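You operate a simulated robot arm through the tools that you are given. There is no shell and no other tool.

The job below is to be done with a simulated robot arm. You get a single attempt, and the scene is never put back.

## Task
Pack the grey unit in the foam nest in the lidded carton and close it.
Fine: the blue pad goes on the unit; the white sachet stays out.

The check looks at the end state, three seconds after you hand in, the way a careful person would. Anything else that was tipped, shoved, dropped, spilled or broken makes it a failure.

## Robot
A 7-joint arm with a two-finger gripper, fixed in place. Base frame: the origin is at the foot of the arm, x ahead of it, y to its left, z up; the work surface is at about z = 85. Units: cm, rad, N and s.
With the tool pointing down near the work surface it reaches from about 30 to 74 cm from the base axis. Its first joint turns from -2.897 to 2.897 rad. Payload 2.94 kg.
The tool frame sits at the grasp point between the pads (the TCP): z along the fingers, y along the line on which they close. The tips reach 3 cm beyond it. The gripper opens to 13.8 cm. The gripper's body begins 10.9 cm behind the TCP.
Orientation is that of the tool frame in the base frame, as a unit quaternion [x, y, z, w]. With the fingers straight down and closing along the base's y, the tool's x points along the base's -x, its y along +y and its z along -z.

## Interface
- The arm moves only by the tool move_arm. Its argument "increments" is one flat list of numbers, 6 for each row, row after row: the shift along the tool's x, y, z in units of 50 mm (1.0 is 50 mm), then the turn, a rotation vector about the tool's x, y, z in units of 6 degrees (1.0 is 6 degrees). In form: [dx, dy, dz, wx, wy, wz, dx, dy, dz, wx, wy, wz, ...]. A call has 1 to 20 rows; each row shifts and turns the commanded pose from where the row before left it, along the tool's axes as they then stand. "grip" is the opening, from 0 (shut) to 1 (fully open), set as the call begins (left out, the last holds). A call with a number of a shift or a turn outside -1 to 1 is refused whole. Each row takes 0.2 s and may step no farther than 5 cm and 0.15 rad from the row before; otherwise, or with a gripper value out of range, the whole call is refused. A pose out of reach is approached as far as the arm can. The call stops where the force on the tool passes 40 N (or 10 N more than at its start, if that is more) or the arm is blocked; 0.2 s more then pass. The fingers move at their own pace and stop on an object; they squeeze with about 25 N. The grip force told is the motor's: it shows also when the fingers shut on nothing. Time passes only in rows, and 0.2 s behind the last, so rows that do not move let the fingers close. It gives the time, the measured TCP pose, the force on the tool (base axes), the opening and the grip force at its end, in the units of the frame above (readings bear some noise), with the torque about the TCP (base axes, N m) and any sound that the robot's microphone picked up.
- Cameras (640 x 400 px; columns grow to the right, rows downward): "scene" is fixed at [21.92, 65.16, 146.33]; the picture's right is [-0.89, -0.45, 0.00], its down [-0.15, 0.30, -0.94] and it looks along [0.42, -0.84, -0.34] (base axes); focal length 341 px, centre (320, 200). "wrist" rides on the gripper at [7.1, 1.9, -14.6] in the tool frame; the picture's right is [-0.26, 0.96, 0.00], its down [-0.85, -0.23, -0.48] and it looks along [-0.46, -0.12, 0.88] (tool axes); focal length 280 px, centre (320, 200). There is no depth. A picture from a camera that has moved, and an enlarged one, comes with that camera's place and axes in the base frame and with its lens.
- camera(camera): a new picture of that camera. It takes no simulated time.
- move_column(by): slides the trunk up (or, below 0, down) by that many cm; the arm rides with it, the base frame stays. It gives what a move gives, with no picture.
- enlarge(camera, box): a new picture of the part [left, top, right, bottom] of that camera's present view, enlarged. It takes no simulated time.
- job_done(): hands the job in; it is judged then, once.

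Nothing tells you positions but the pictures and the camera data. Unless the task says otherwise, let go and move clear before handing in.

The tools are called after "Request:" as a command line: name --argument value ..., lists and objects as JSON in quotes. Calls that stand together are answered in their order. move_arm: Moves the arm, as the interface text tells. Its arguments: {"type":"object","properties":{"increments":{"type":"array","items":{"type":"number"}},"grip":{"type":"number"}},"required":["increments"]} The other tools are called the same way: move_column (by) slides the trunk up or down; camera (camera) takes a picture; enlarge (camera, box) takes an enlarged picture of a part of a camera's view; job_done () hands the job in.

At the start:

```text
time: 0.0
position: [42.36, -9.03, 136.37]
tcp_rot: [0.0, 1.0, 0.0, 0.0]
contact_force: [-0.1, 0.1, -0.1]
wrist_torque: [0.0, 0.02, -0.03]
opening: 13.81
grasp_force: 0.0
trunk travel left (down, up): [-40.0, 5.4]
```

scene: 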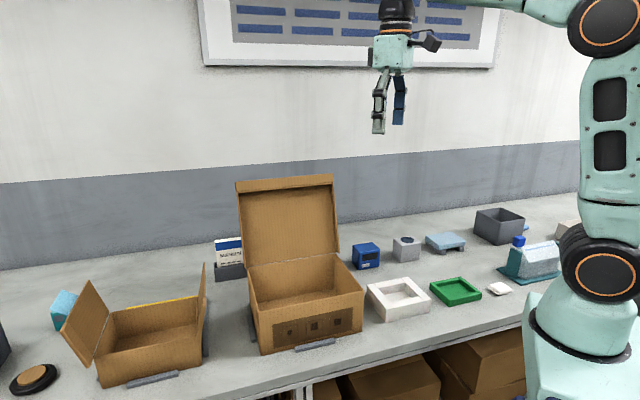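
wrist: 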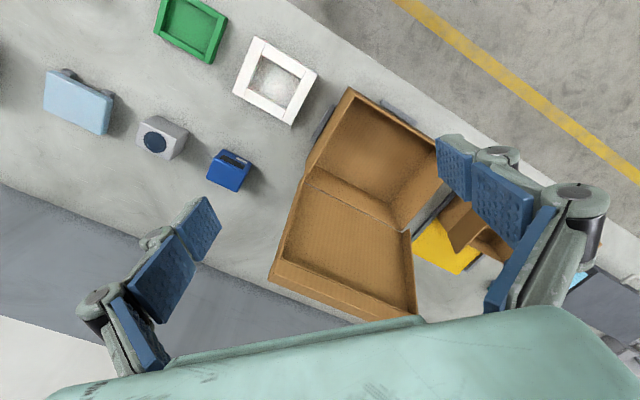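

I see a lidded carton in the middle, an open flap carton on the left, a white frame that is probably the foam nest, a green tray, a grey unit with a round dial, a blue unit, a light-blue pad-like item and a white sachet. I'll look closer before moving.

Request:
enlarge --camera "scene" --box '[340, 200, 540, 325]'

Request:
enlarge --camera "scene" --box '[200, 170, 400, 360]'

Request:
enlarge --camera "wrist" --box '[20, 0, 340, 200]'

Request:
enlarge --camera "scene" --box '[0, 220, 240, 400]'

```text
3.20 times, centred on (440, 262) of scene
camera zoom: at [21.92, 65.16, 146.33], right [-0.89, -0.45, 0.0], down [-0.15, 0.3, -0.94], along [0.42, -0.84, -0.34], focal length 1090 px, centre (-64, 0)
```

zoom: 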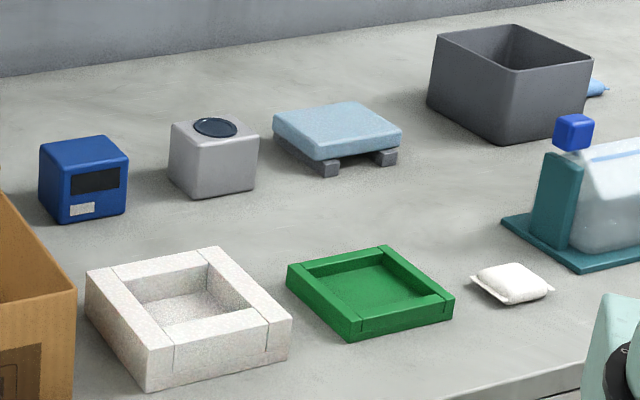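

```text
2.11 times, centred on (300, 265) of scene
camera zoom: at [21.92, 65.16, 146.33], right [-0.89, -0.45, 0.0], down [-0.15, 0.3, -0.94], along [0.42, -0.84, -0.34], focal length 717 px, centre (362, 63)
```

zoom: 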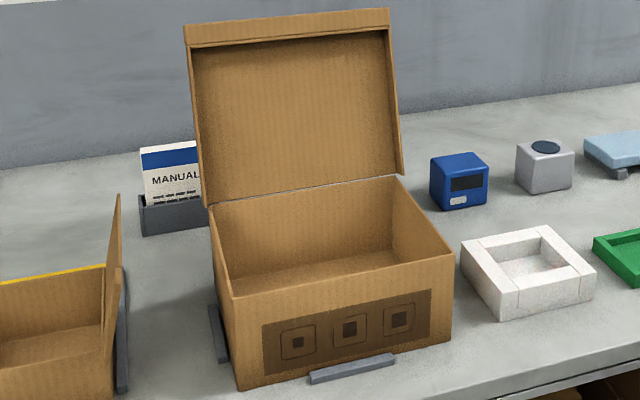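

```text
2.00 times, centred on (180, 100) of wrist
camera zoom: at [35.21, -7.04, 151.05], right [0.26, 0.96, 0.0], down [0.85, -0.23, 0.48], along [0.46, -0.12, -0.88], focal length 561 px, centre (600, 400)
```

zoom: 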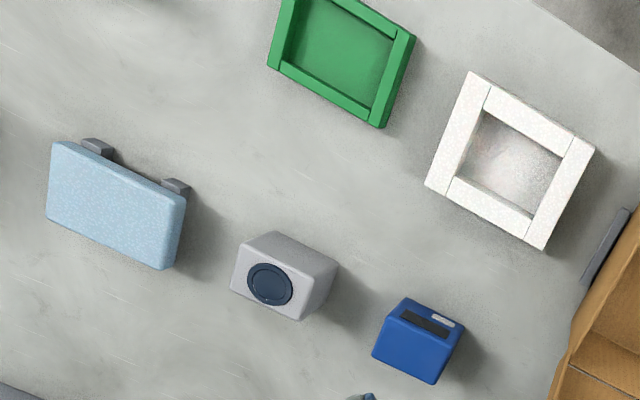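

```text
2.22 times, centred on (120, 310) of scene
camera zoom: at [21.92, 65.16, 146.33], right [-0.89, -0.45, 0.0], down [-0.15, 0.3, -0.94], along [0.42, -0.84, -0.34], focal length 757 px, centre (764, -44)
```

zoom: 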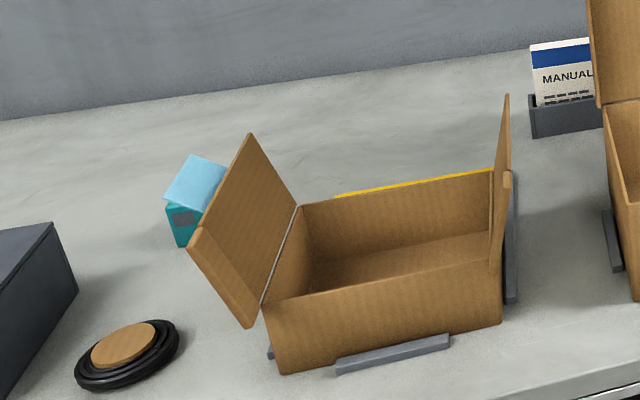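

The bench sits at 45° to the base frame. I estimate the lidded carton at roughly 25 × 19.5 × 12.4 cm, the white foam nest just to its right, the grey unit and blue pad farther back and right, and the lid standing a little past vertical. I'll turn the tool to line up with the bench and move high over the parts to measure them.

Request:
move_arm --increments '[0, 0, 0, 0, 0, -1, 0, 0, 0, 0, 0, -1, 0, 0, 0, 0, 0, -1, 0, 0, 0, 0, 0, -1, 0, 0, 0, 0, 0, -1, 0, 0, 0, 0, 0, -1, 0, 0, 0, 0, 0, -1, 0, 0, 0, 0, 0, -0.5, 0.8, -0.38, 0, 0, 0, 0, 0.8, -0.38, 0, 0, 0, 0, 0.8, -0.38, 0, 0, 0, 0, 0.8, -0.38, 0, 0, 0, 0, 0.8, -0.38, 0, 0, 0, 0, 0.8, -0.38, 0, 0, 0, 0, 0.8, -0.38, 0, 0, 0, 0]' --grip 1

Request:
camera --camera "wrist"

Request:
camera --camera "scene"

```text
time: 3.2
position: [31.94, -38.17, 136.42]
tcp_rot: [-0.383, 0.924, 0.001, 0.0]
contact_force: [-0.3, -0.9, 0.5]
wrist_torque: [0.01, 0.03, 0.02]
opening: 13.79
grasp_force: 0.1
trunk travel left (down, up): [-40.0, 5.4]
```

```text
taken
camera wrist: at [25.57, -41.96, 150.95], right [-0.5, 0.87, 0.0], down [0.76, 0.44, 0.48], along [0.41, 0.24, -0.88], focal length 280 px, centre (320, 200)
```

wrist: 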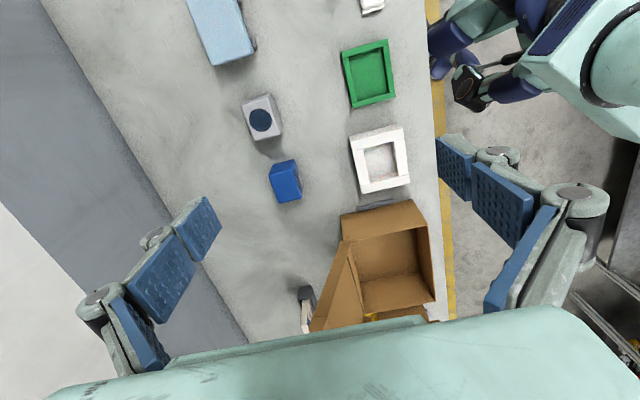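

```text
taken
```

scene: 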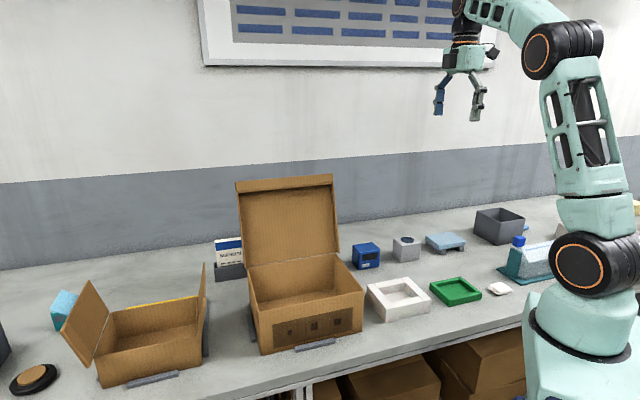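

The tool is now square to the bench. I'll enlarge the parts to measure them.

Request:
enlarge --camera "wrist" --box '[320, 100, 448, 180]'

Request:
enlarge --camera "wrist" --box '[330, 110, 426, 206]'

Request:
enlarge --camera "wrist" --box '[180, 0, 308, 80]'

Request:
enlarge --camera "wrist" --box '[200, 80, 328, 160]'

Request:
enlarge --camera "wrist" --box '[290, 180, 450, 330]'

```text
5.00 times, centred on (384, 140) of wrist
camera zoom: at [25.57, -41.96, 150.95], right [-0.5, 0.87, 0.0], down [0.76, 0.44, 0.48], along [0.41, 0.24, -0.88], focal length 1402 px, centre (0, 500)
```

zoom: 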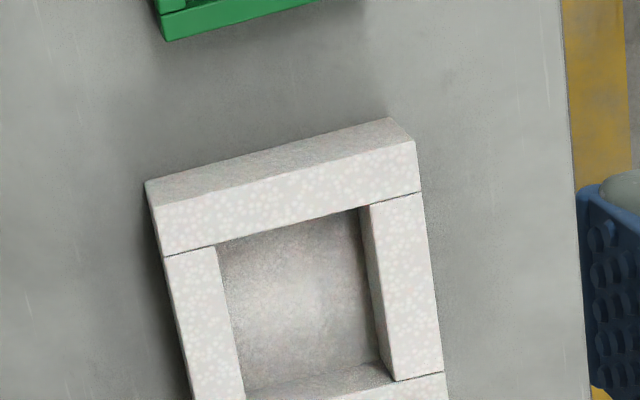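

```text
4.17 times, centred on (378, 158) of wrist
camera zoom: at [25.57, -41.96, 150.95], right [-0.5, 0.87, 0.0], down [0.76, 0.44, 0.48], along [0.41, 0.24, -0.88], focal length 1168 px, centre (78, 375)
```

zoom: 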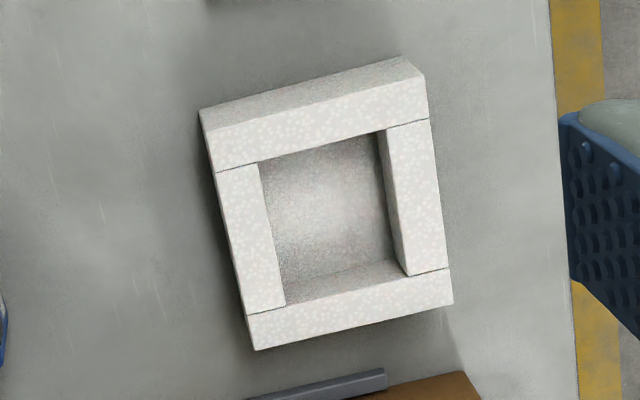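

```text
5.00 times, centred on (244, 40) of wrist
camera zoom: at [25.57, -41.96, 150.95], right [-0.5, 0.87, 0.0], down [0.76, 0.44, 0.48], along [0.41, 0.24, -0.88], focal length 1402 px, centre (700, 1000)
```

zoom: 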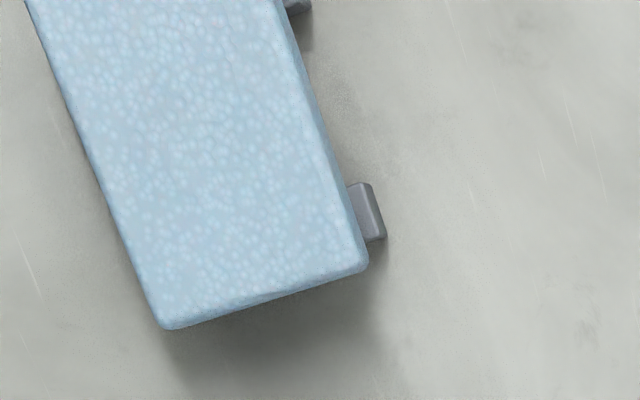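

```text
5.00 times, centred on (264, 120) of wrist
camera zoom: at [25.57, -41.96, 150.95], right [-0.5, 0.87, 0.0], down [0.76, 0.44, 0.48], along [0.41, 0.24, -0.88], focal length 1402 px, centre (600, 600)
```

zoom: 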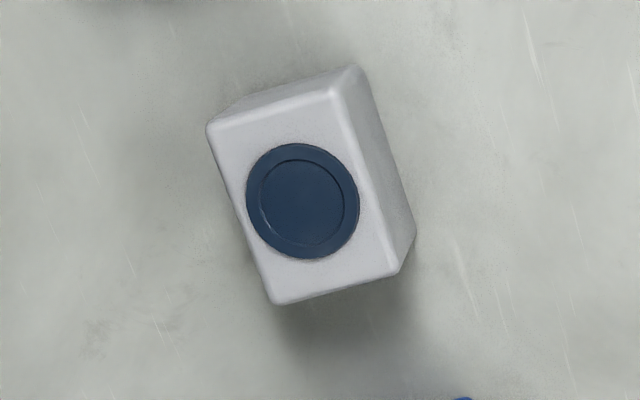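

```text
2.67 times, centred on (370, 255) of wrist
camera zoom: at [25.57, -41.96, 150.95], right [-0.5, 0.87, 0.0], down [0.76, 0.44, 0.48], along [0.41, 0.24, -0.88], focal length 748 px, centre (187, 53)
```

zoom: 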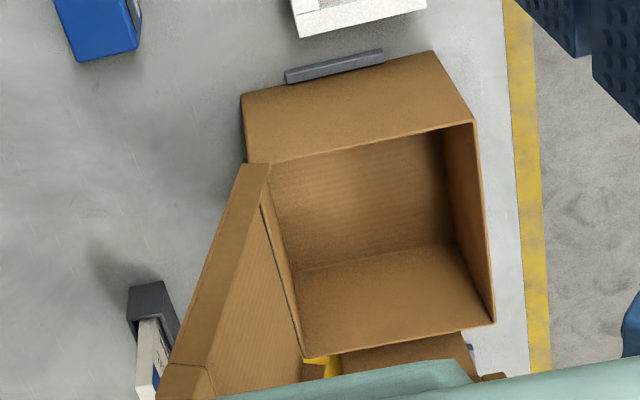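

The nest measures about 13.7 × 11.6 × 4.2 cm with an 8.9 × 6.9 cm pocket. The grey unit is about 7.9 × 5.8 × 6 cm and lies parallel to the nest. Next I'll check the gripper's bulk, then move toward the pad to measure it.

Request:
enlarge --camera "scene" --box '[420, 30, 516, 130]'

Request:
move_arm --increments '[1, 0, 0, 0, 0, 0, 1, 0, 0, 0, 0, 0, 1, 0, 0, 0, 0, 0, 1, 0, 0, 0, 0, 0]'

Request:
camera --camera "wrist"

```text
4.00 times, centred on (468, 80) of scene
camera zoom: at [21.92, 65.16, 146.33], right [-0.89, -0.45, 0.0], down [-0.15, 0.3, -0.94], along [0.42, -0.84, -0.34], focal length 1363 px, centre (-272, 680)
```

zoom: 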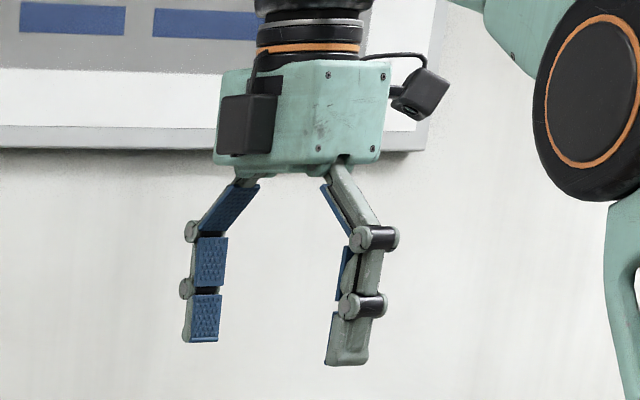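

```text
time: 4.2
position: [18.14, -51.45, 136.36]
tcp_rot: [-0.382, 0.924, -0.003, -0.001]
contact_force: [-0.3, 0.3, 0.4]
wrist_torque: [-0.07, 0.0, -0.01]
opening: 13.81
grasp_force: 0.0
out of reach, approached as far as the arm can: row 4
trunk travel left (down, up): [-40.0, 5.4]
```

```text
taken
camera wrist: at [11.74, -55.13, 151.02], right [-0.5, 0.87, -0.01], down [0.76, 0.44, 0.48], along [0.41, 0.23, -0.88], focal length 280 px, centre (320, 200)
```

wrist: 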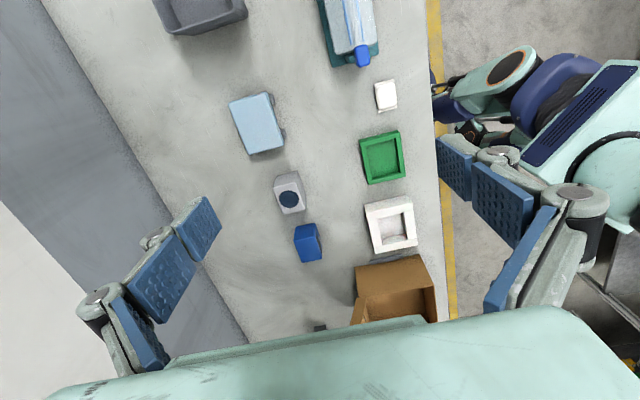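

The gripper's knuckles bulge outwards, so inside the carton the closing direction should lie along its long side. I also ran close to a joint limit here. Now I'll measure the pad.

Request:
enlarge --camera "wrist" --box '[210, 75, 310, 165]'

Request:
enlarge --camera "scene" --box '[380, 215, 480, 275]'

```text
4.44 times, centred on (260, 120) of wrist
camera zoom: at [11.74, -55.13, 151.02], right [-0.5, 0.87, -0.01], down [0.76, 0.44, 0.48], along [0.41, 0.23, -0.88], focal length 1246 px, centre (587, 556)
```

zoom: 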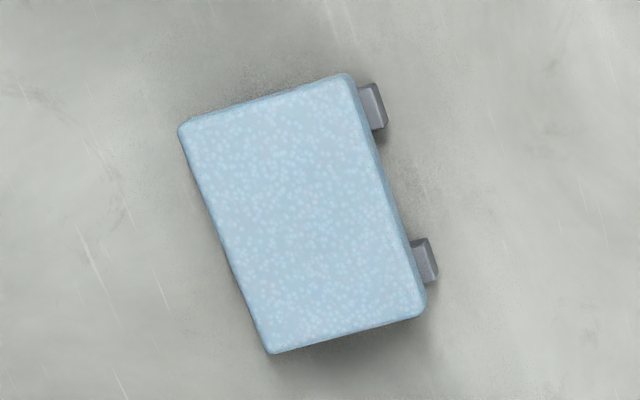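

```text
6.40 times, centred on (430, 245) of scene
camera zoom: at [21.92, 65.16, 146.33], right [-0.89, -0.45, 0.0], down [-0.15, 0.3, -0.94], along [0.42, -0.84, -0.34], focal length 2181 px, centre (-384, -88)
```

zoom: 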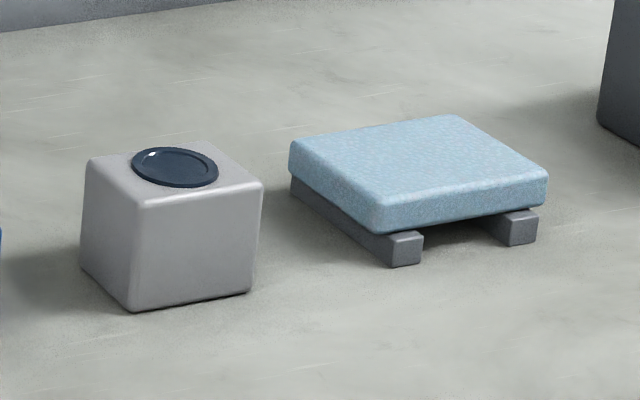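

The pad measures about 11.6 × 8.8 × 1.8 cm and sits on two bars. I'll go above the nest now, at about bench (p=15, q=40), and check alignment there before descending.

Request:
move_arm --increments '[-0.772, 0.184, 0.528, 0, 0, 0, -0.772, 0.184, 0.528, 0, 0, 0, -0.772, 0.184, 0.528, 0, 0, 0, -0.772, 0.184, 0.528, 0, 0, 0, -0.772, 0.184, 0.528, 0, 0, 0, -0.772, 0.184, 0.528, 0, 0, 0, -0.772, 0.184, 0.528, 0, 0, 0, -0.772, 0.184, 0.528, 0, 0, 0, -0.772, 0.184, 0.528, 0, 0, 0, -0.772, 0.184, 0.528, 0, 0, 0, 0, 0, 0, 0, 0, 0]'

Request:
camera --camera "wrist"

Request:
camera --camera "scene"

```text
time: 6.6
position: [39.23, -17.72, 110.02]
tcp_rot: [-0.383, 0.924, 0.0, 0.0]
contact_force: [0.6, -0.4, -0.2]
wrist_torque: [-0.03, 0.0, -0.02]
opening: 13.8
grasp_force: 0.0
trunk travel left (down, up): [-40.0, 5.4]
```

```text
taken
camera wrist: at [32.91, -21.41, 124.53], right [-0.5, 0.87, 0.0], down [0.76, 0.44, 0.48], along [0.41, 0.24, -0.88], focal length 280 px, centre (320, 200)
```

wrist: 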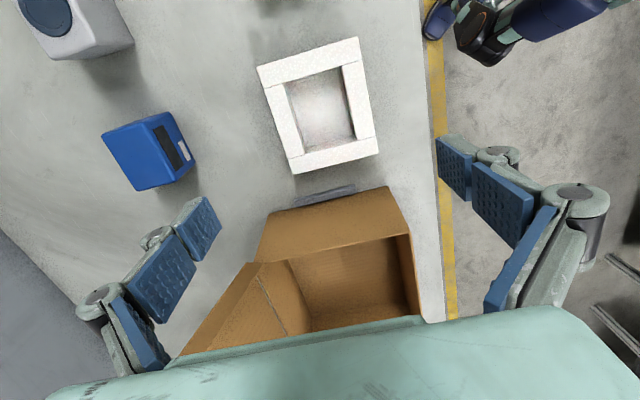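

```text
taken
```

scene: 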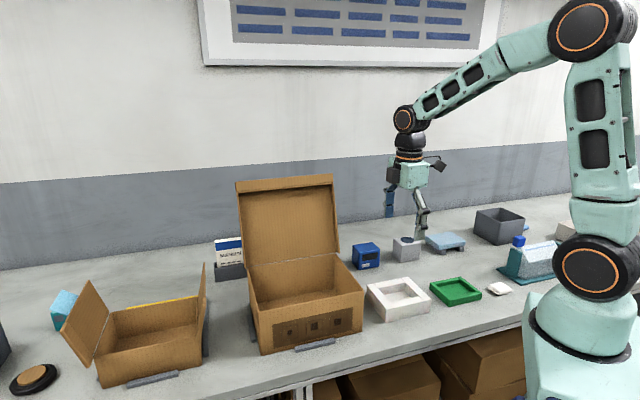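

The nest centre is confirmed at (15.0, 40.0). I'll descend with the fingers open around its short side, checking the force before closing.

Request:
move_arm --increments '[0.04, 0.054, 0.8, 0, 0, 0, 0, 0, 0.8, 0, 0, 0, 0, 0, 0.8, 0, 0, 0, 0, 0, 0.8, 0, 0, 0, 0, 0, 0.6, 0, 0, 0, 0, 0, 0.3, 0, 0, 0, 0, 0, 0.18, 0, 0, 0, 0, 0, 0, 0, 0, 0]'

Request:
camera --camera "wrist"

Request:
enlarge --camera "scene" --box '[340, 220, 500, 340]'

```text
time: 8.4
position: [38.82, -17.57, 88.53]
tcp_rot: [-0.383, 0.924, 0.001, 0.0]
contact_force: [-0.8, 1.0, 0.2]
wrist_torque: [-0.03, 0.0, -0.01]
opening: 13.77
grasp_force: 0.0
trunk travel left (down, up): [-40.0, 5.4]
```

```text
taken
camera wrist: at [32.55, -21.26, 103.1], right [-0.5, 0.87, 0.0], down [0.76, 0.44, 0.48], along [0.41, 0.24, -0.88], focal length 280 px, centre (320, 200)
```

wrist: 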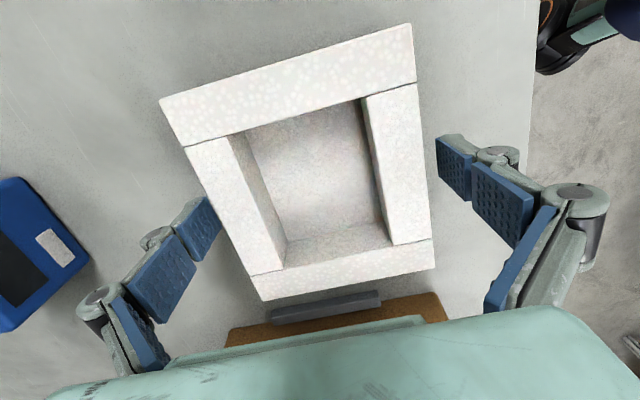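

```text
3.33 times, centred on (420, 280) of scene
camera zoom: at [21.92, 65.16, 146.33], right [-0.89, -0.45, 0.0], down [-0.15, 0.3, -0.94], along [0.42, -0.84, -0.34], focal length 1136 px, centre (-13, -67)
```

zoom: 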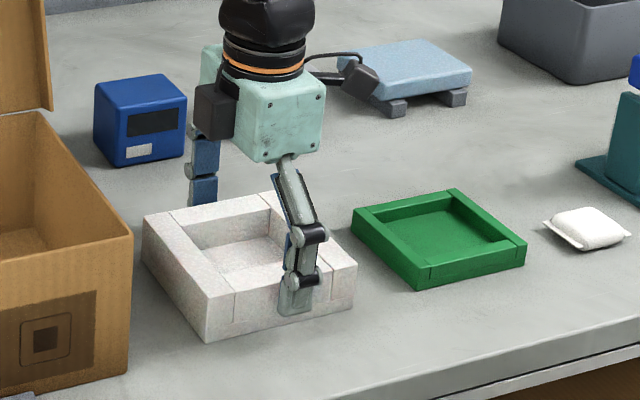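

The fingers straddle the nest with clearance on both sides. I'll close on it.

Request:
move_arm --increments '[0, 0, 0, 0, 0, 0, 0, 0, 0, 0, 0, 0, 0, 0, 0, 0, 0, 0, 0, 0, 0, 0, 0, 0]' --grip 0

```text
time: 9.4
position: [38.97, -17.49, 88.61]
tcp_rot: [-0.383, 0.924, -0.001, 0.0]
contact_force: [0.7, -1.8, 6.2]
wrist_torque: [-0.11, -0.14, -0.08]
opening: 11.71
grasp_force: 25.2
trunk travel left (down, up): [-40.0, 5.4]
```

I have the nest gripped at 11.7 cm. I'll lift it straight up, then turn it 90° clear of the carton.

Request:
move_arm --increments '[0, 0, -0.1, 0, 0, 0, 0, 0, -0.3, 0, 0, 0, 0, 0, -0.6, 0, 0, 0, 0, 0, -0.8, 0, 0, 0, 0, 0, -0.8, 0, 0, 0, 0, 0, -0.8, 0, 0, 0, 0, 0, -0.7, 0, 0, 0, 0, 0, -0.4, 0, 0, 0, 0, 0, 0, 0, 0, 0]'

Request:
move_arm --increments '[0, 0, 0, 0, 0, 0.5, 0, 0, 0, 0, 0, 1, 0, 0, 0, 0, 0, 1, 0, 0, 0, 0, 0, 1, 0, 0, 0, 0, 0, 1, 0, 0, 0, 0, 0, 1, 0, 0, 0, 0, 0, 1, 0, 0, 0, 0, 0, 1, 0, 0, 0, 0, 0, 1, 0, 0, 0, 0, 0, 1, 0, 0, 0, 0, 0, 1, 0, 0, 0, 0, 0, 1, 0, 0, 0, 0, 0, 1, 0, 0, 0, 0, 0, 1, 0, 0, 0, 0, 0, 1, 0, 0, 0, 0, 0, 0.5, 0, 0, 0, 0, 0, 0]'

Request:
camera --camera "wrist"

Request:
camera --camera "scene"

```text
time: 11.4
position: [38.79, -17.61, 111.12]
tcp_rot: [-0.382, 0.924, 0.0, 0.0]
contact_force: [0.1, -0.6, -0.4]
wrist_torque: [-0.01, 0.03, -0.03]
opening: 11.7
grasp_force: 24.9
trunk travel left (down, up): [-40.0, 5.4]
```

```text
time: 15.0
position: [38.93, -17.64, 111.2]
tcp_rot: [0.383, 0.924, 0.0, 0.0]
contact_force: [-0.6, 0.0, -0.5]
wrist_torque: [0.01, 0.01, 0.0]
opening: 11.7
grasp_force: 24.4
trunk travel left (down, up): [-40.0, 5.4]
```

```text
taken
camera wrist: at [35.3, -11.3, 125.64], right [0.87, 0.5, 0.0], down [0.44, -0.76, 0.48], along [0.24, -0.41, -0.88], focal length 280 px, centre (320, 200)
```

wrist: 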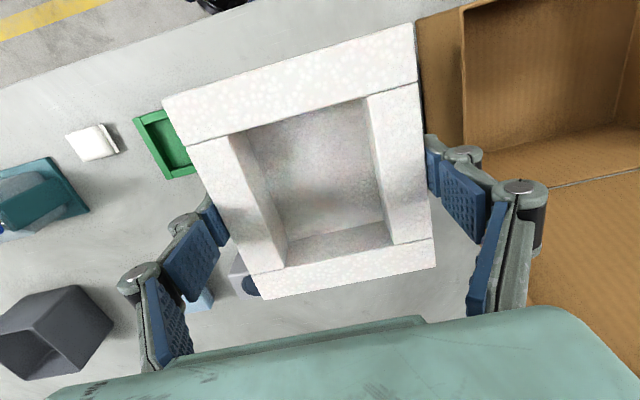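

```text
taken
```

scene: 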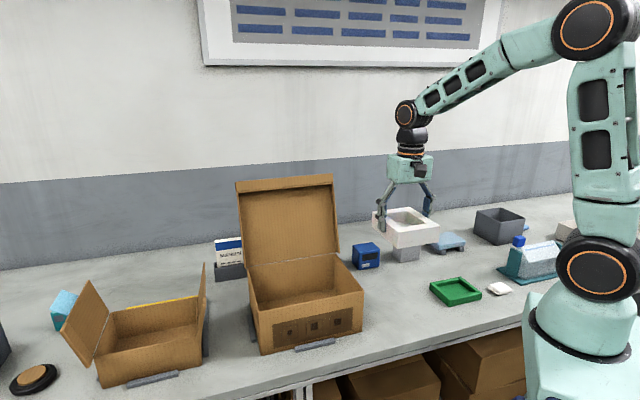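

The nest is turned and held level, with its underside at about z = 107.6, which clears the rim at 97.4. I'll carry it over the carton centre.

Request:
move_arm --increments '[-0.057, 0.3, 0, 0, 0, 0, -0.057, 0.65, 0, 0, 0, 0, -0.057, 0.8, 0, 0, 0, 0, -0.057, 0.8, 0, 0, 0, 0, -0.057, 0.8, 0, 0, 0, 0, -0.057, 0.8, 0, 0, 0, 0, -0.057, 0.75, 0, 0, 0, 0, 0, 0.45, 0, 0, 0, 0, 0, 0, 0, 0, 0, 0]'

Request:
camera --camera "wrist"

Request:
camera --camera "scene"

```text
time: 17.0
position: [59.27, -0.07, 111.25]
tcp_rot: [0.383, 0.924, -0.001, 0.0]
contact_force: [0.2, -0.7, -0.5]
wrist_torque: [0.01, 0.0, -0.02]
opening: 11.69
grasp_force: 25.4
trunk travel left (down, up): [-40.0, 5.4]
```

```text
taken
camera wrist: at [55.7, 6.18, 125.68], right [0.87, 0.5, 0.0], down [0.44, -0.76, 0.48], along [0.24, -0.41, -0.88], focal length 280 px, centre (320, 200)
```

wrist: 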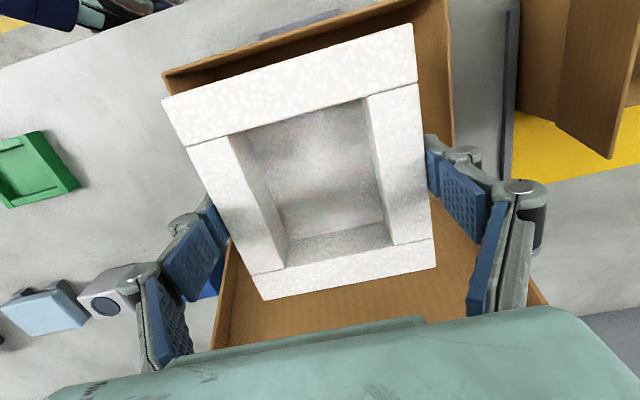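

```text
taken
```

scene: 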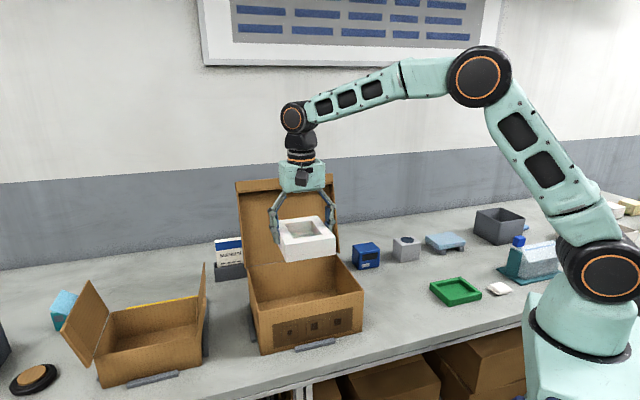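

I'm centred over the carton at p = 41.9, q = 42.0. I'll lower the nest to just above the floor.

Request:
move_arm --increments '[0, 0, 0.4, 0, 0, 0, 0, 0, 0.7, 0, 0, 0, 0, 0, 0.7, 0, 0, 0, 0, 0, 0.7, 0, 0, 0, 0, 0, 0.7, 0, 0, 0, 0, 0, 0.5, 0, 0, 0, 0, 0, 0.3, 0, 0, 0, 0, 0, 0.2, 0, 0, 0, 0, 0, 0, 0, 0, 0]'

Request:
camera --camera "wrist"

Request:
enlarge --camera "scene" --box '[220, 150, 400, 360]'

```text
time: 19.0
position: [59.34, -0.14, 90.13]
tcp_rot: [0.382, 0.924, 0.0, 0.0]
contact_force: [0.2, 0.2, -1.4]
wrist_torque: [-0.01, 0.01, 0.01]
opening: 11.72
grasp_force: 25.0
trunk travel left (down, up): [-40.0, 5.4]
```

```text
taken
camera wrist: at [55.6, 6.17, 104.58], right [0.87, 0.5, 0.0], down [0.44, -0.76, 0.48], along [0.24, -0.41, -0.88], focal length 280 px, centre (320, 200)
```

wrist: 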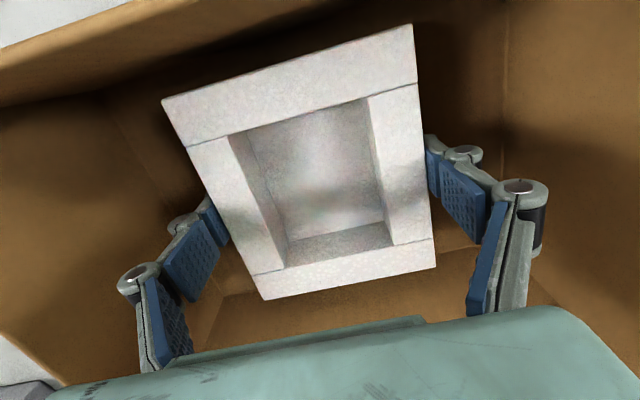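

```text
1.90 times, centred on (310, 255) of scene
camera zoom: at [21.92, 65.16, 146.33], right [-0.89, -0.45, 0.0], down [-0.15, 0.3, -0.94], along [0.42, -0.84, -0.34], focal length 649 px, centre (339, 95)
```

zoom: 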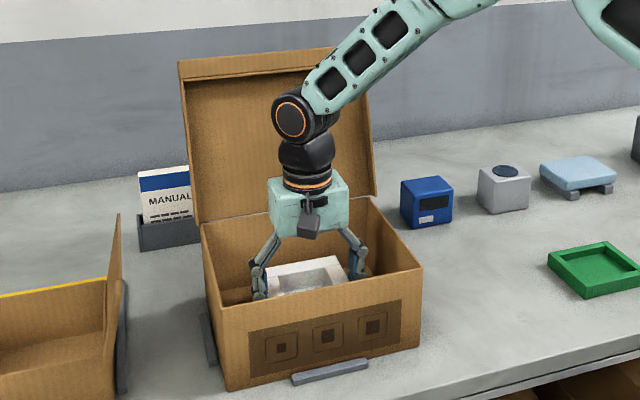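

Request:
move_arm --increments '[0, 0, 0.06, 0, 0, 0, 0, 0, 0.06, 0, 0, 0, 0, 0, 0, 0, 0, 0]'

Request:
move_arm --increments '[0, 0, 0.05, 0, 0, 0, 0, 0, 0, 0, 0, 0]'

Request:
move_arm --increments '[0, 0, 0.04, 0, 0, 0, 0, 0, 0, 0, 0, 0]'

```text
time: 19.8
position: [59.42, -0.12, 89.49]
tcp_rot: [0.383, 0.924, 0.0, 0.0]
contact_force: [0.1, 0.3, -0.1]
wrist_torque: [-0.02, 0.01, -0.01]
opening: 11.69
grasp_force: 25.0
trunk travel left (down, up): [-40.0, 5.4]
```

```text
time: 20.4
position: [59.29, -0.1, 89.25]
tcp_rot: [0.383, 0.924, 0.0, 0.001]
contact_force: [-0.3, 0.2, -0.2]
wrist_torque: [-0.01, 0.01, -0.01]
opening: 11.7
grasp_force: 25.5
trunk travel left (down, up): [-40.0, 5.4]
```

```text
time: 21.0
position: [59.21, -0.11, 89.07]
tcp_rot: [0.383, 0.924, 0.0, 0.0]
contact_force: [1.1, 0.3, 4.0]
wrist_torque: [-0.13, 0.17, -0.01]
opening: 11.68
grasp_force: 25.3
trunk travel left (down, up): [-40.0, 5.4]
```

The force rose at z ≈ 89.05, so the nest is on the carton floor. I'll release and rise straight up.

Request:
move_arm --increments '[0, 0, 0, 0, 0, 0, 0, 0, 0, 0, 0, 0, 0, 0, 0, 0, 0, 0]' --grip 0.97

Request:
move_arm --increments '[0, 0, -0.2, 0, 0, 0, 0, 0, -0.5, 0, 0, 0, 0, 0, -0.8, 0, 0, 0, 0, 0, -0.8, 0, 0, 0, 0, 0, -0.8, 0, 0, 0, 0, 0, -0.8, 0, 0, 0, 0, 0, -0.3, 0, 0, 0, 0, 0, 0, 0, 0, 0]'

Request:
camera --camera "wrist"

Request:
camera --camera "scene"

```text
time: 21.8
position: [59.28, -0.03, 88.97]
tcp_rot: [0.383, 0.924, 0.0, 0.0]
contact_force: [-0.4, -0.1, 0.4]
wrist_torque: [-0.01, 0.02, -0.04]
opening: 13.37
grasp_force: 0.0
trunk travel left (down, up): [-40.0, 5.4]
```

```text
time: 23.6
position: [59.35, -0.01, 110.18]
tcp_rot: [0.382, 0.924, 0.0, -0.001]
contact_force: [0.0, -0.1, -0.6]
wrist_torque: [0.03, 0.01, 0.02]
opening: 13.41
grasp_force: 0.1
trunk travel left (down, up): [-40.0, 5.4]
```

```text
taken
camera wrist: at [55.64, 6.24, 124.6], right [0.87, 0.5, 0.0], down [0.44, -0.76, 0.48], along [0.24, -0.41, -0.88], focal length 280 px, centre (320, 200)
```

wrist: 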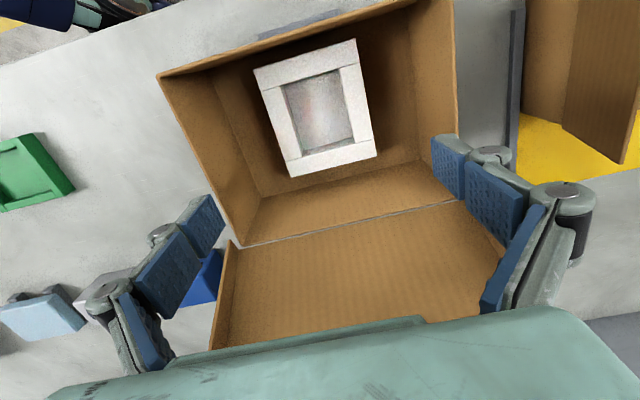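

```text
taken
```

scene: 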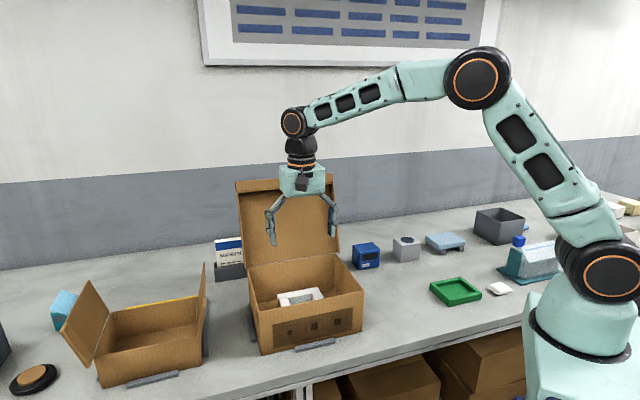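

The nest is in the carton. I'll enlarge to measure exactly where its pocket lies.

Request:
enlarge --camera "wrist" --box '[236, 25, 396, 185]'

Request:
enlarge --camera "scene" --box '[220, 160, 380, 360]'

```text
2.50 times, centred on (316, 105) of wrist
camera zoom: at [55.64, 6.24, 124.6], right [0.87, 0.5, 0.0], down [0.44, -0.76, 0.48], along [0.24, -0.41, -0.88], focal length 701 px, centre (330, 438)
```

zoom: 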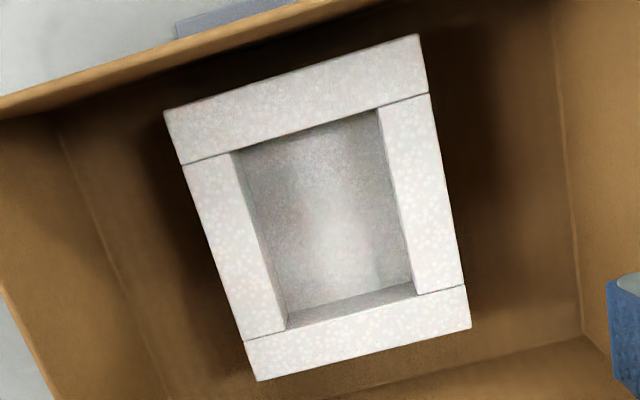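

```text
2.00 times, centred on (300, 260) of scene
camera zoom: at [21.92, 65.16, 146.33], right [-0.89, -0.45, 0.0], down [-0.15, 0.3, -0.94], along [0.42, -0.84, -0.34], focal length 682 px, centre (360, 80)
```

zoom: 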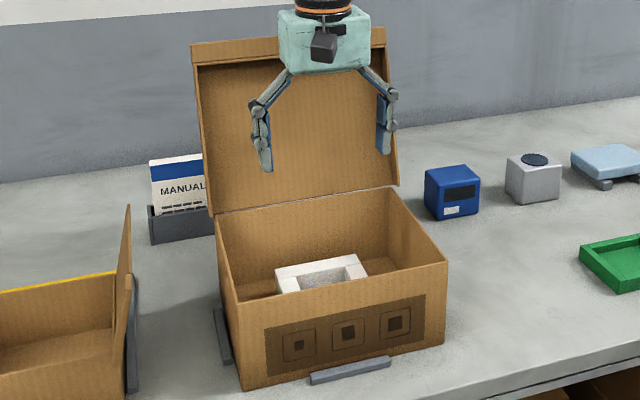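

The pocket centre is at (41.8, 41.9) and square to the carton. Now I'll head to the grey unit at about (-2, 63.2), turning the tool back on the way.

Request:
move_arm --increments '[0, -0.5, 0, 0, 0, 0, 0, -0.9, 0, 0, 0, 0, 0, -0.95, 0, 0, 0, 0, 0, -0.95, 0, 0, 0, 0, 0, -0.95, 0, 0, 0, 0, 0, -0.95, 0, 0, 0, 0, 0, -0.9, 0, 0, 0, 0, 0, -0.9, 0, 0, 0, 0, 0, 0, 0, 0, 0, -1, 0, 0, 0, 0, 0, -1, 0, 0, 0, 0, 0, -1, 0, 0, 0, 0, 0, -1, 0, 0, 0, 0, 0, -1, 0, 0, 0, 0, 0, -1, 0, 0, 0, 0, 0, -1, 0, 0, 0, 0, 0, -1, 0, 0, 0, 0, 0, -1, 0, 0, 0, 0, 0, -1]'

Request:
move_arm --increments '[0, 0, 0, 0, 0, -1, 0, 0, 0, 0, 0, -1, 0, 0, 0, 0, 0, -1, 0, 0, 0, 0, 0, -1, 0, 0, 0, 0, 0, -1, 0.295, -0.71, 0, 0, 0, 0, 0.295, -0.71, 0, 0, 0, 0, 0.295, -0.71, 0, 0, 0, 0, 0.295, -0.71, 0, 0, 0, 0, 0.295, -0.71, 0, 0, 0, 0, 0.295, -0.71, 0, 0, 0, 0, 0, 0, 0, 0, 0, 0]'

Request:
camera --camera "wrist"

```text
time: 27.4
position: [34.55, -24.82, 109.98]
tcp_rot: [-0.131, 0.991, 0.0, -0.001]
contact_force: [0.1, 0.4, 0.1]
wrist_torque: [-0.01, 0.01, 0.05]
opening: 13.36
grasp_force: 0.1
trunk travel left (down, up): [-40.0, 5.4]
```

```text
time: 30.0
position: [43.45, -46.05, 110.08]
tcp_rot: [-0.383, 0.924, 0.0, 0.001]
contact_force: [0.7, 0.2, -1.4]
wrist_torque: [0.03, -0.02, -0.02]
opening: 13.39
grasp_force: 0.1
trunk travel left (down, up): [-40.0, 5.4]
```

```text
taken
camera wrist: at [36.98, -49.86, 124.62], right [-0.5, 0.87, 0.0], down [0.76, 0.44, 0.48], along [0.41, 0.24, -0.88], focal length 280 px, centre (320, 200)
```

wrist: 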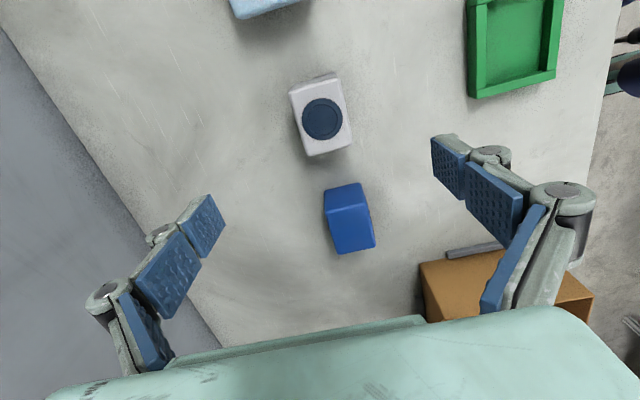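

Request:
enlarge --camera "wrist" --box '[265, 60, 385, 170]'

```text
3.64 times, centred on (325, 115) of wrist
camera zoom: at [36.98, -49.86, 124.62], right [-0.5, 0.87, 0.0], down [0.76, 0.44, 0.48], along [0.41, 0.24, -0.88], focal length 1020 px, centre (302, 509)
```

zoom: 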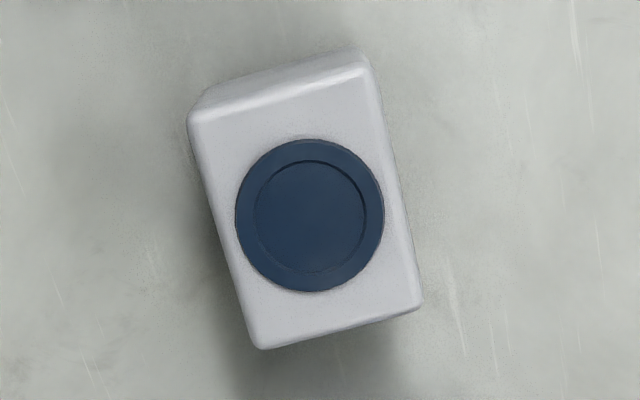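

The unit's centre is (-1.83, 63.03), so I'll correct slightly. I'll descend so that the fingertips hold only its top 2.6 cm, which keeps them above the nest when it seats.

Request:
move_arm --increments '[0, 0.052, 0.7, 0, 0, 0, 0, 0, 0.8, 0, 0, 0, 0, 0, 0.8, 0, 0, 0, 0, 0, 0.7, 0, 0, 0, 0, 0, 0.45, 0, 0, 0, 0, 0, 0.286, 0, 0, 0, 0, 0, 0, 0, 0, 0]'

Request:
enlarge --camera "scene" --box '[340, 180, 500, 300]'

Request:
camera --camera "wrist"

```text
time: 31.6
position: [43.2, -45.99, 91.52]
tcp_rot: [-0.383, 0.924, 0.0, 0.0]
contact_force: [0.4, -0.2, 0.3]
wrist_torque: [0.0, -0.03, 0.03]
opening: 13.37
grasp_force: 0.0
trunk travel left (down, up): [-40.0, 5.4]
```

```text
3.33 times, centred on (420, 240) of scene
camera zoom: at [21.92, 65.16, 146.33], right [-0.89, -0.45, 0.0], down [-0.15, 0.3, -0.94], along [0.42, -0.84, -0.34], focal length 1136 px, centre (-13, 67)
```

zoom: 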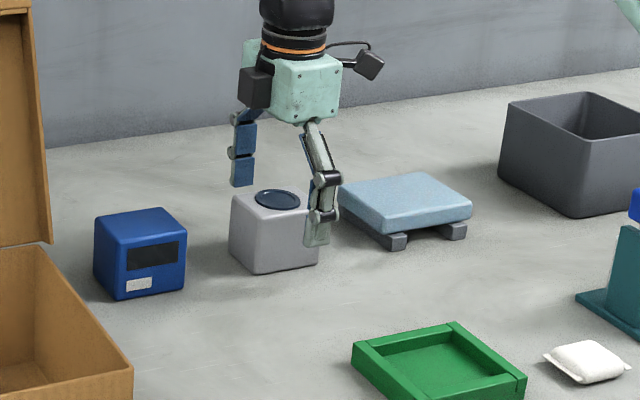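

```text
taken
camera wrist: at [36.74, -49.68, 106.03], right [-0.5, 0.87, 0.0], down [0.76, 0.44, 0.48], along [0.41, 0.24, -0.88], focal length 280 px, centre (320, 200)
```

wrist: 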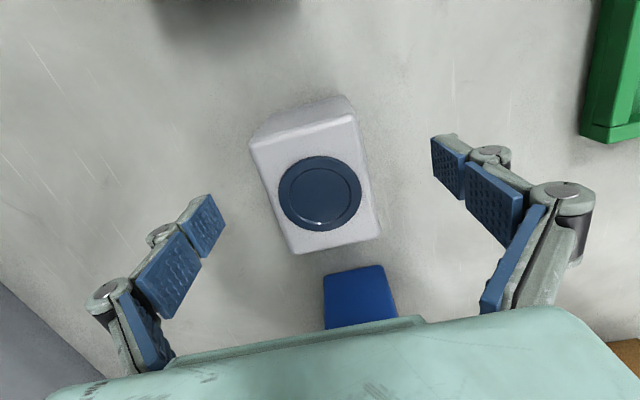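

Request:
move_arm --increments '[0, 0, 0, 0, 0, 0, 0, 0, 0, 0, 0, 0, 0, 0, 0, 0, 0, 0, 0, 0, 0, 0, 0, 0, 0, 0, 0, 0, 0, 0, 0, 0, 0, 0, 0, 0]' --grip 0

Request:
camera --camera "wrist"

Request:
enlarge --camera "scene" --box '[340, 180, 500, 300]'

```text
time: 33.0
position: [43.03, -45.98, 91.5]
tcp_rot: [-0.383, 0.924, 0.0, 0.0]
contact_force: [1.2, -0.6, 0.2]
wrist_torque: [-0.03, -0.04, 0.03]
opening: 5.99
grasp_force: 24.5
trunk travel left (down, up): [-40.0, 5.4]
```

```text
taken
camera wrist: at [36.74, -49.69, 106.05], right [-0.5, 0.87, 0.0], down [0.76, 0.44, 0.48], along [0.41, 0.24, -0.88], focal length 280 px, centre (320, 200)
```

wrist: 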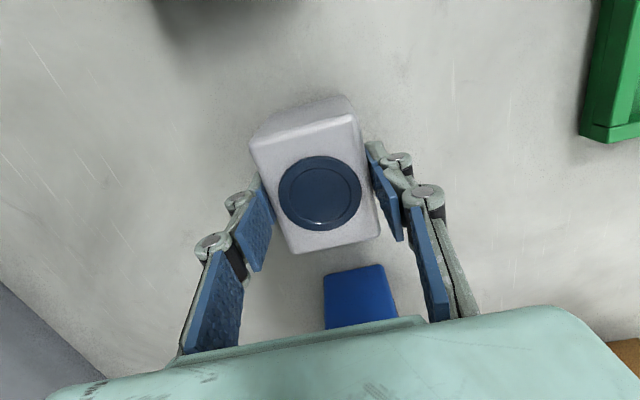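

```text
3.33 times, centred on (420, 240) of scene
camera zoom: at [21.92, 65.16, 146.33], right [-0.89, -0.45, 0.0], down [-0.15, 0.3, -0.94], along [0.42, -0.84, -0.34], focal length 1136 px, centre (-13, 67)
```

zoom: 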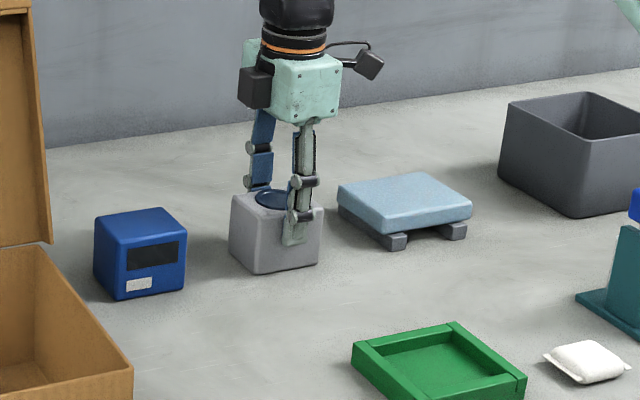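

The unit is gripped at 6.0 cm. I'll lift it gently and check that it is held.

Request:
move_arm --increments '[0, 0, -0.1, 0, 0, 0, 0, 0, -0.2, 0, 0, 0, 0, 0, -0.4, 0, 0, 0, 0, 0, 0, 0, 0, 0]'

Request:
camera --camera "wrist"

Request:
enlarge --camera "scene" --box '[340, 180, 500, 300]'

```text
time: 34.0
position: [43.16, -46.04, 94.86]
tcp_rot: [-0.382, 0.924, 0.0, 0.0]
contact_force: [0.0, 0.0, -5.5]
wrist_torque: [-0.02, -0.04, -0.01]
opening: 5.98
grasp_force: 25.1
trunk travel left (down, up): [-40.0, 5.4]
```

```text
taken
camera wrist: at [36.72, -49.79, 109.44], right [-0.5, 0.87, 0.0], down [0.76, 0.44, 0.48], along [0.41, 0.24, -0.88], focal length 280 px, centre (320, 200)
```

wrist: 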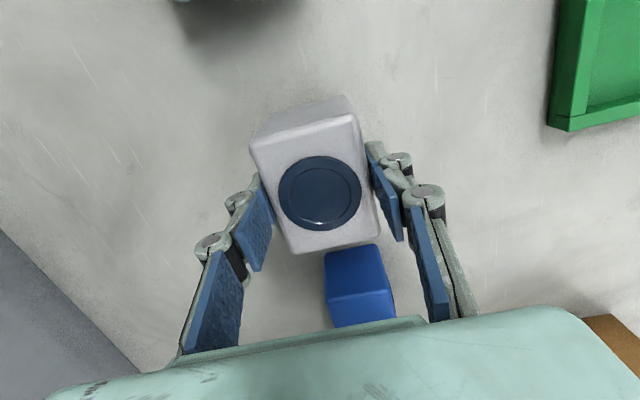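

```text
3.33 times, centred on (420, 240) of scene
camera zoom: at [21.92, 65.16, 146.33], right [-0.89, -0.45, 0.0], down [-0.15, 0.3, -0.94], along [0.42, -0.84, -0.34], focal length 1136 px, centre (-13, 67)
```

zoom: 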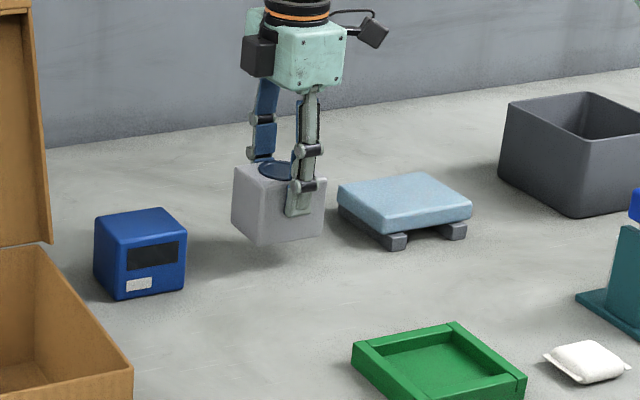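

The unit weighs about 5.5 N and is held firmly. I'll lift it clear and bring it to the turning spot in front of the carton's right side.

Request:
move_arm --increments '[0, 0, -0.3, 0, 0, 0, 0, 0, -0.6, 0, 0, 0, 0, 0, -0.7, 0, 0, 0, 0, 0, -0.7, 0, 0, 0, 0, 0, -0.7, 0, 0, 0, 0, 0, -0.43, 0, 0, 0, -0.286, 0.3, 0, 0, 0, 0, -0.286, 0.6, 0, 0, 0, 0, -0.286, 0.7, 0, 0, 0, 0, -0.286, 0.7, 0, 0, 0, 0, -0.286, 0.7, 0, 0, 0, 0, -0.286, 0.7, 0, 0, 0, 0, -0.286, 0.52, 0, 0, 0, 0, 0, 0, 0, 0, 0, 0]'

Request:
move_arm --increments '[0, 0, 0, 0, 0, 0.5, 0, 0, 0, 0, 0, 1, 0, 0, 0, 0, 0, 1, 0, 0, 0, 0, 0, 1, 0, 0, 0, 0, 0, 1, 0, 0, 0, 0, 0, 1, 0, 0, 0, 0, 0, 1, 0, 0, 0, 0, 0, 1, 0, 0, 0, 0, 0, 1, 0, 0, 0, 0, 0, 1, 0, 0, 0, 0, 0, 1, 0, 0, 0, 0, 0, 1, 0, 0, 0, 0, 0, 1, 0, 0, 0, 0, 0, 1, 0, 0, 0, 0, 0, 1, 0, 0, 0, 0, 0, 0.5, 0, 0, 0, 0, 0, 0]'

Request:
camera --camera "wrist"

```text
time: 37.0
position: [35.19, -24.13, 111.96]
tcp_rot: [-0.383, 0.924, 0.0, 0.0]
contact_force: [-0.1, -0.4, -5.3]
wrist_torque: [-0.01, 0.02, 0.01]
opening: 5.94
grasp_force: 25.3
trunk travel left (down, up): [-40.0, 5.4]
```

```text
time: 40.6
position: [35.29, -23.87, 112.06]
tcp_rot: [0.384, 0.923, -0.001, 0.0]
contact_force: [-0.7, -0.4, -5.9]
wrist_torque: [-0.06, 0.01, -0.01]
opening: 5.96
grasp_force: 24.9
trunk travel left (down, up): [-40.0, 5.4]
```

```text
taken
camera wrist: at [31.65, -17.7, 126.54], right [0.87, 0.5, 0.0], down [0.44, -0.76, 0.48], along [0.24, -0.41, -0.88], focal length 280 px, centre (320, 200)
```

wrist: 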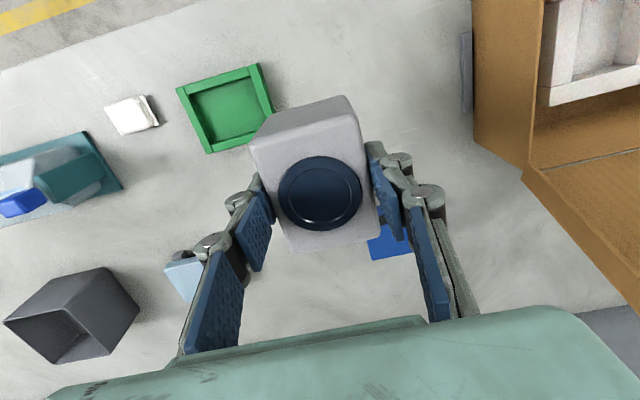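

The unit is turned and stable. I'll carry it over the pocket.

Request:
move_arm --increments '[0, 0.3, 0, 0, 0, 0, 0, 0.6, 0, 0, 0, 0, 0, 0.8, 0, 0, 0, 0, 0, 0.8, 0, 0, 0, 0, 0, 0.8, 0, 0, 0, 0, 0, 0.8, 0, 0, 0, 0, 0, 0.8, 0, 0, 0, 0, 0, 0.8, 0, 0, 0, 0, 0, 0.7, 0, 0, 0, 0, 0, 0.38, 0, 0, 0, 0, 0, 0, 0, 0, 0, 0, 0, 0, 0, 0, 0, 0]'

Request:
camera --camera "wrist"

Request:
enlarge --camera "scene" --box '[220, 100, 400, 360]'

```text
time: 43.2
position: [59.35, -0.11, 111.84]
tcp_rot: [0.383, 0.924, -0.001, 0.0]
contact_force: [-0.1, -0.2, -6.2]
wrist_torque: [0.01, 0.01, -0.02]
opening: 5.92
grasp_force: 24.5
trunk travel left (down, up): [-40.0, 5.4]
```

```text
taken
camera wrist: at [55.64, 6.19, 126.42], right [0.87, 0.5, 0.0], down [0.44, -0.76, 0.48], along [0.24, -0.41, -0.88], focal length 280 px, centre (320, 200)
```

wrist: 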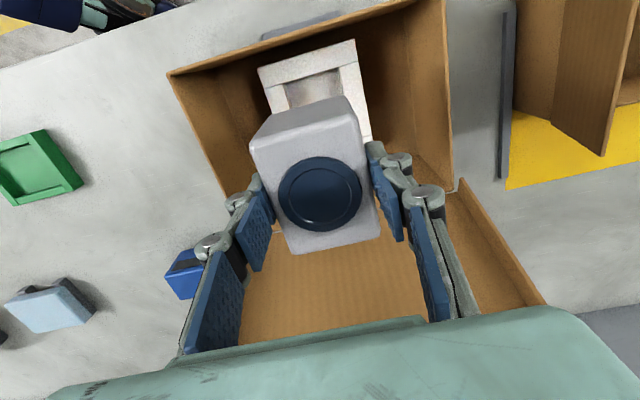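

```text
1.54 times, centred on (310, 230) of scene
camera zoom: at [21.92, 65.16, 146.33], right [-0.89, -0.45, 0.0], down [-0.15, 0.3, -0.94], along [0.42, -0.84, -0.34], focal length 524 px, centre (335, 154)
```

zoom: 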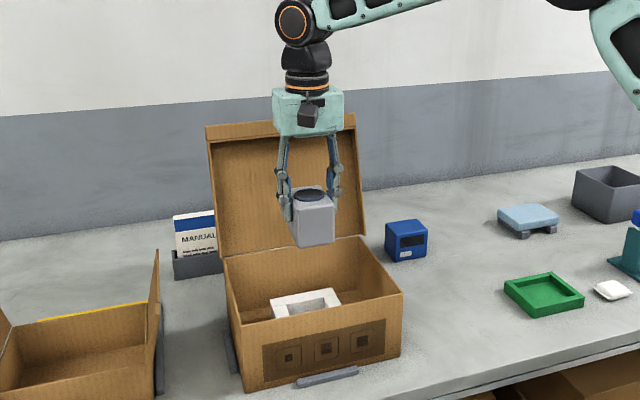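

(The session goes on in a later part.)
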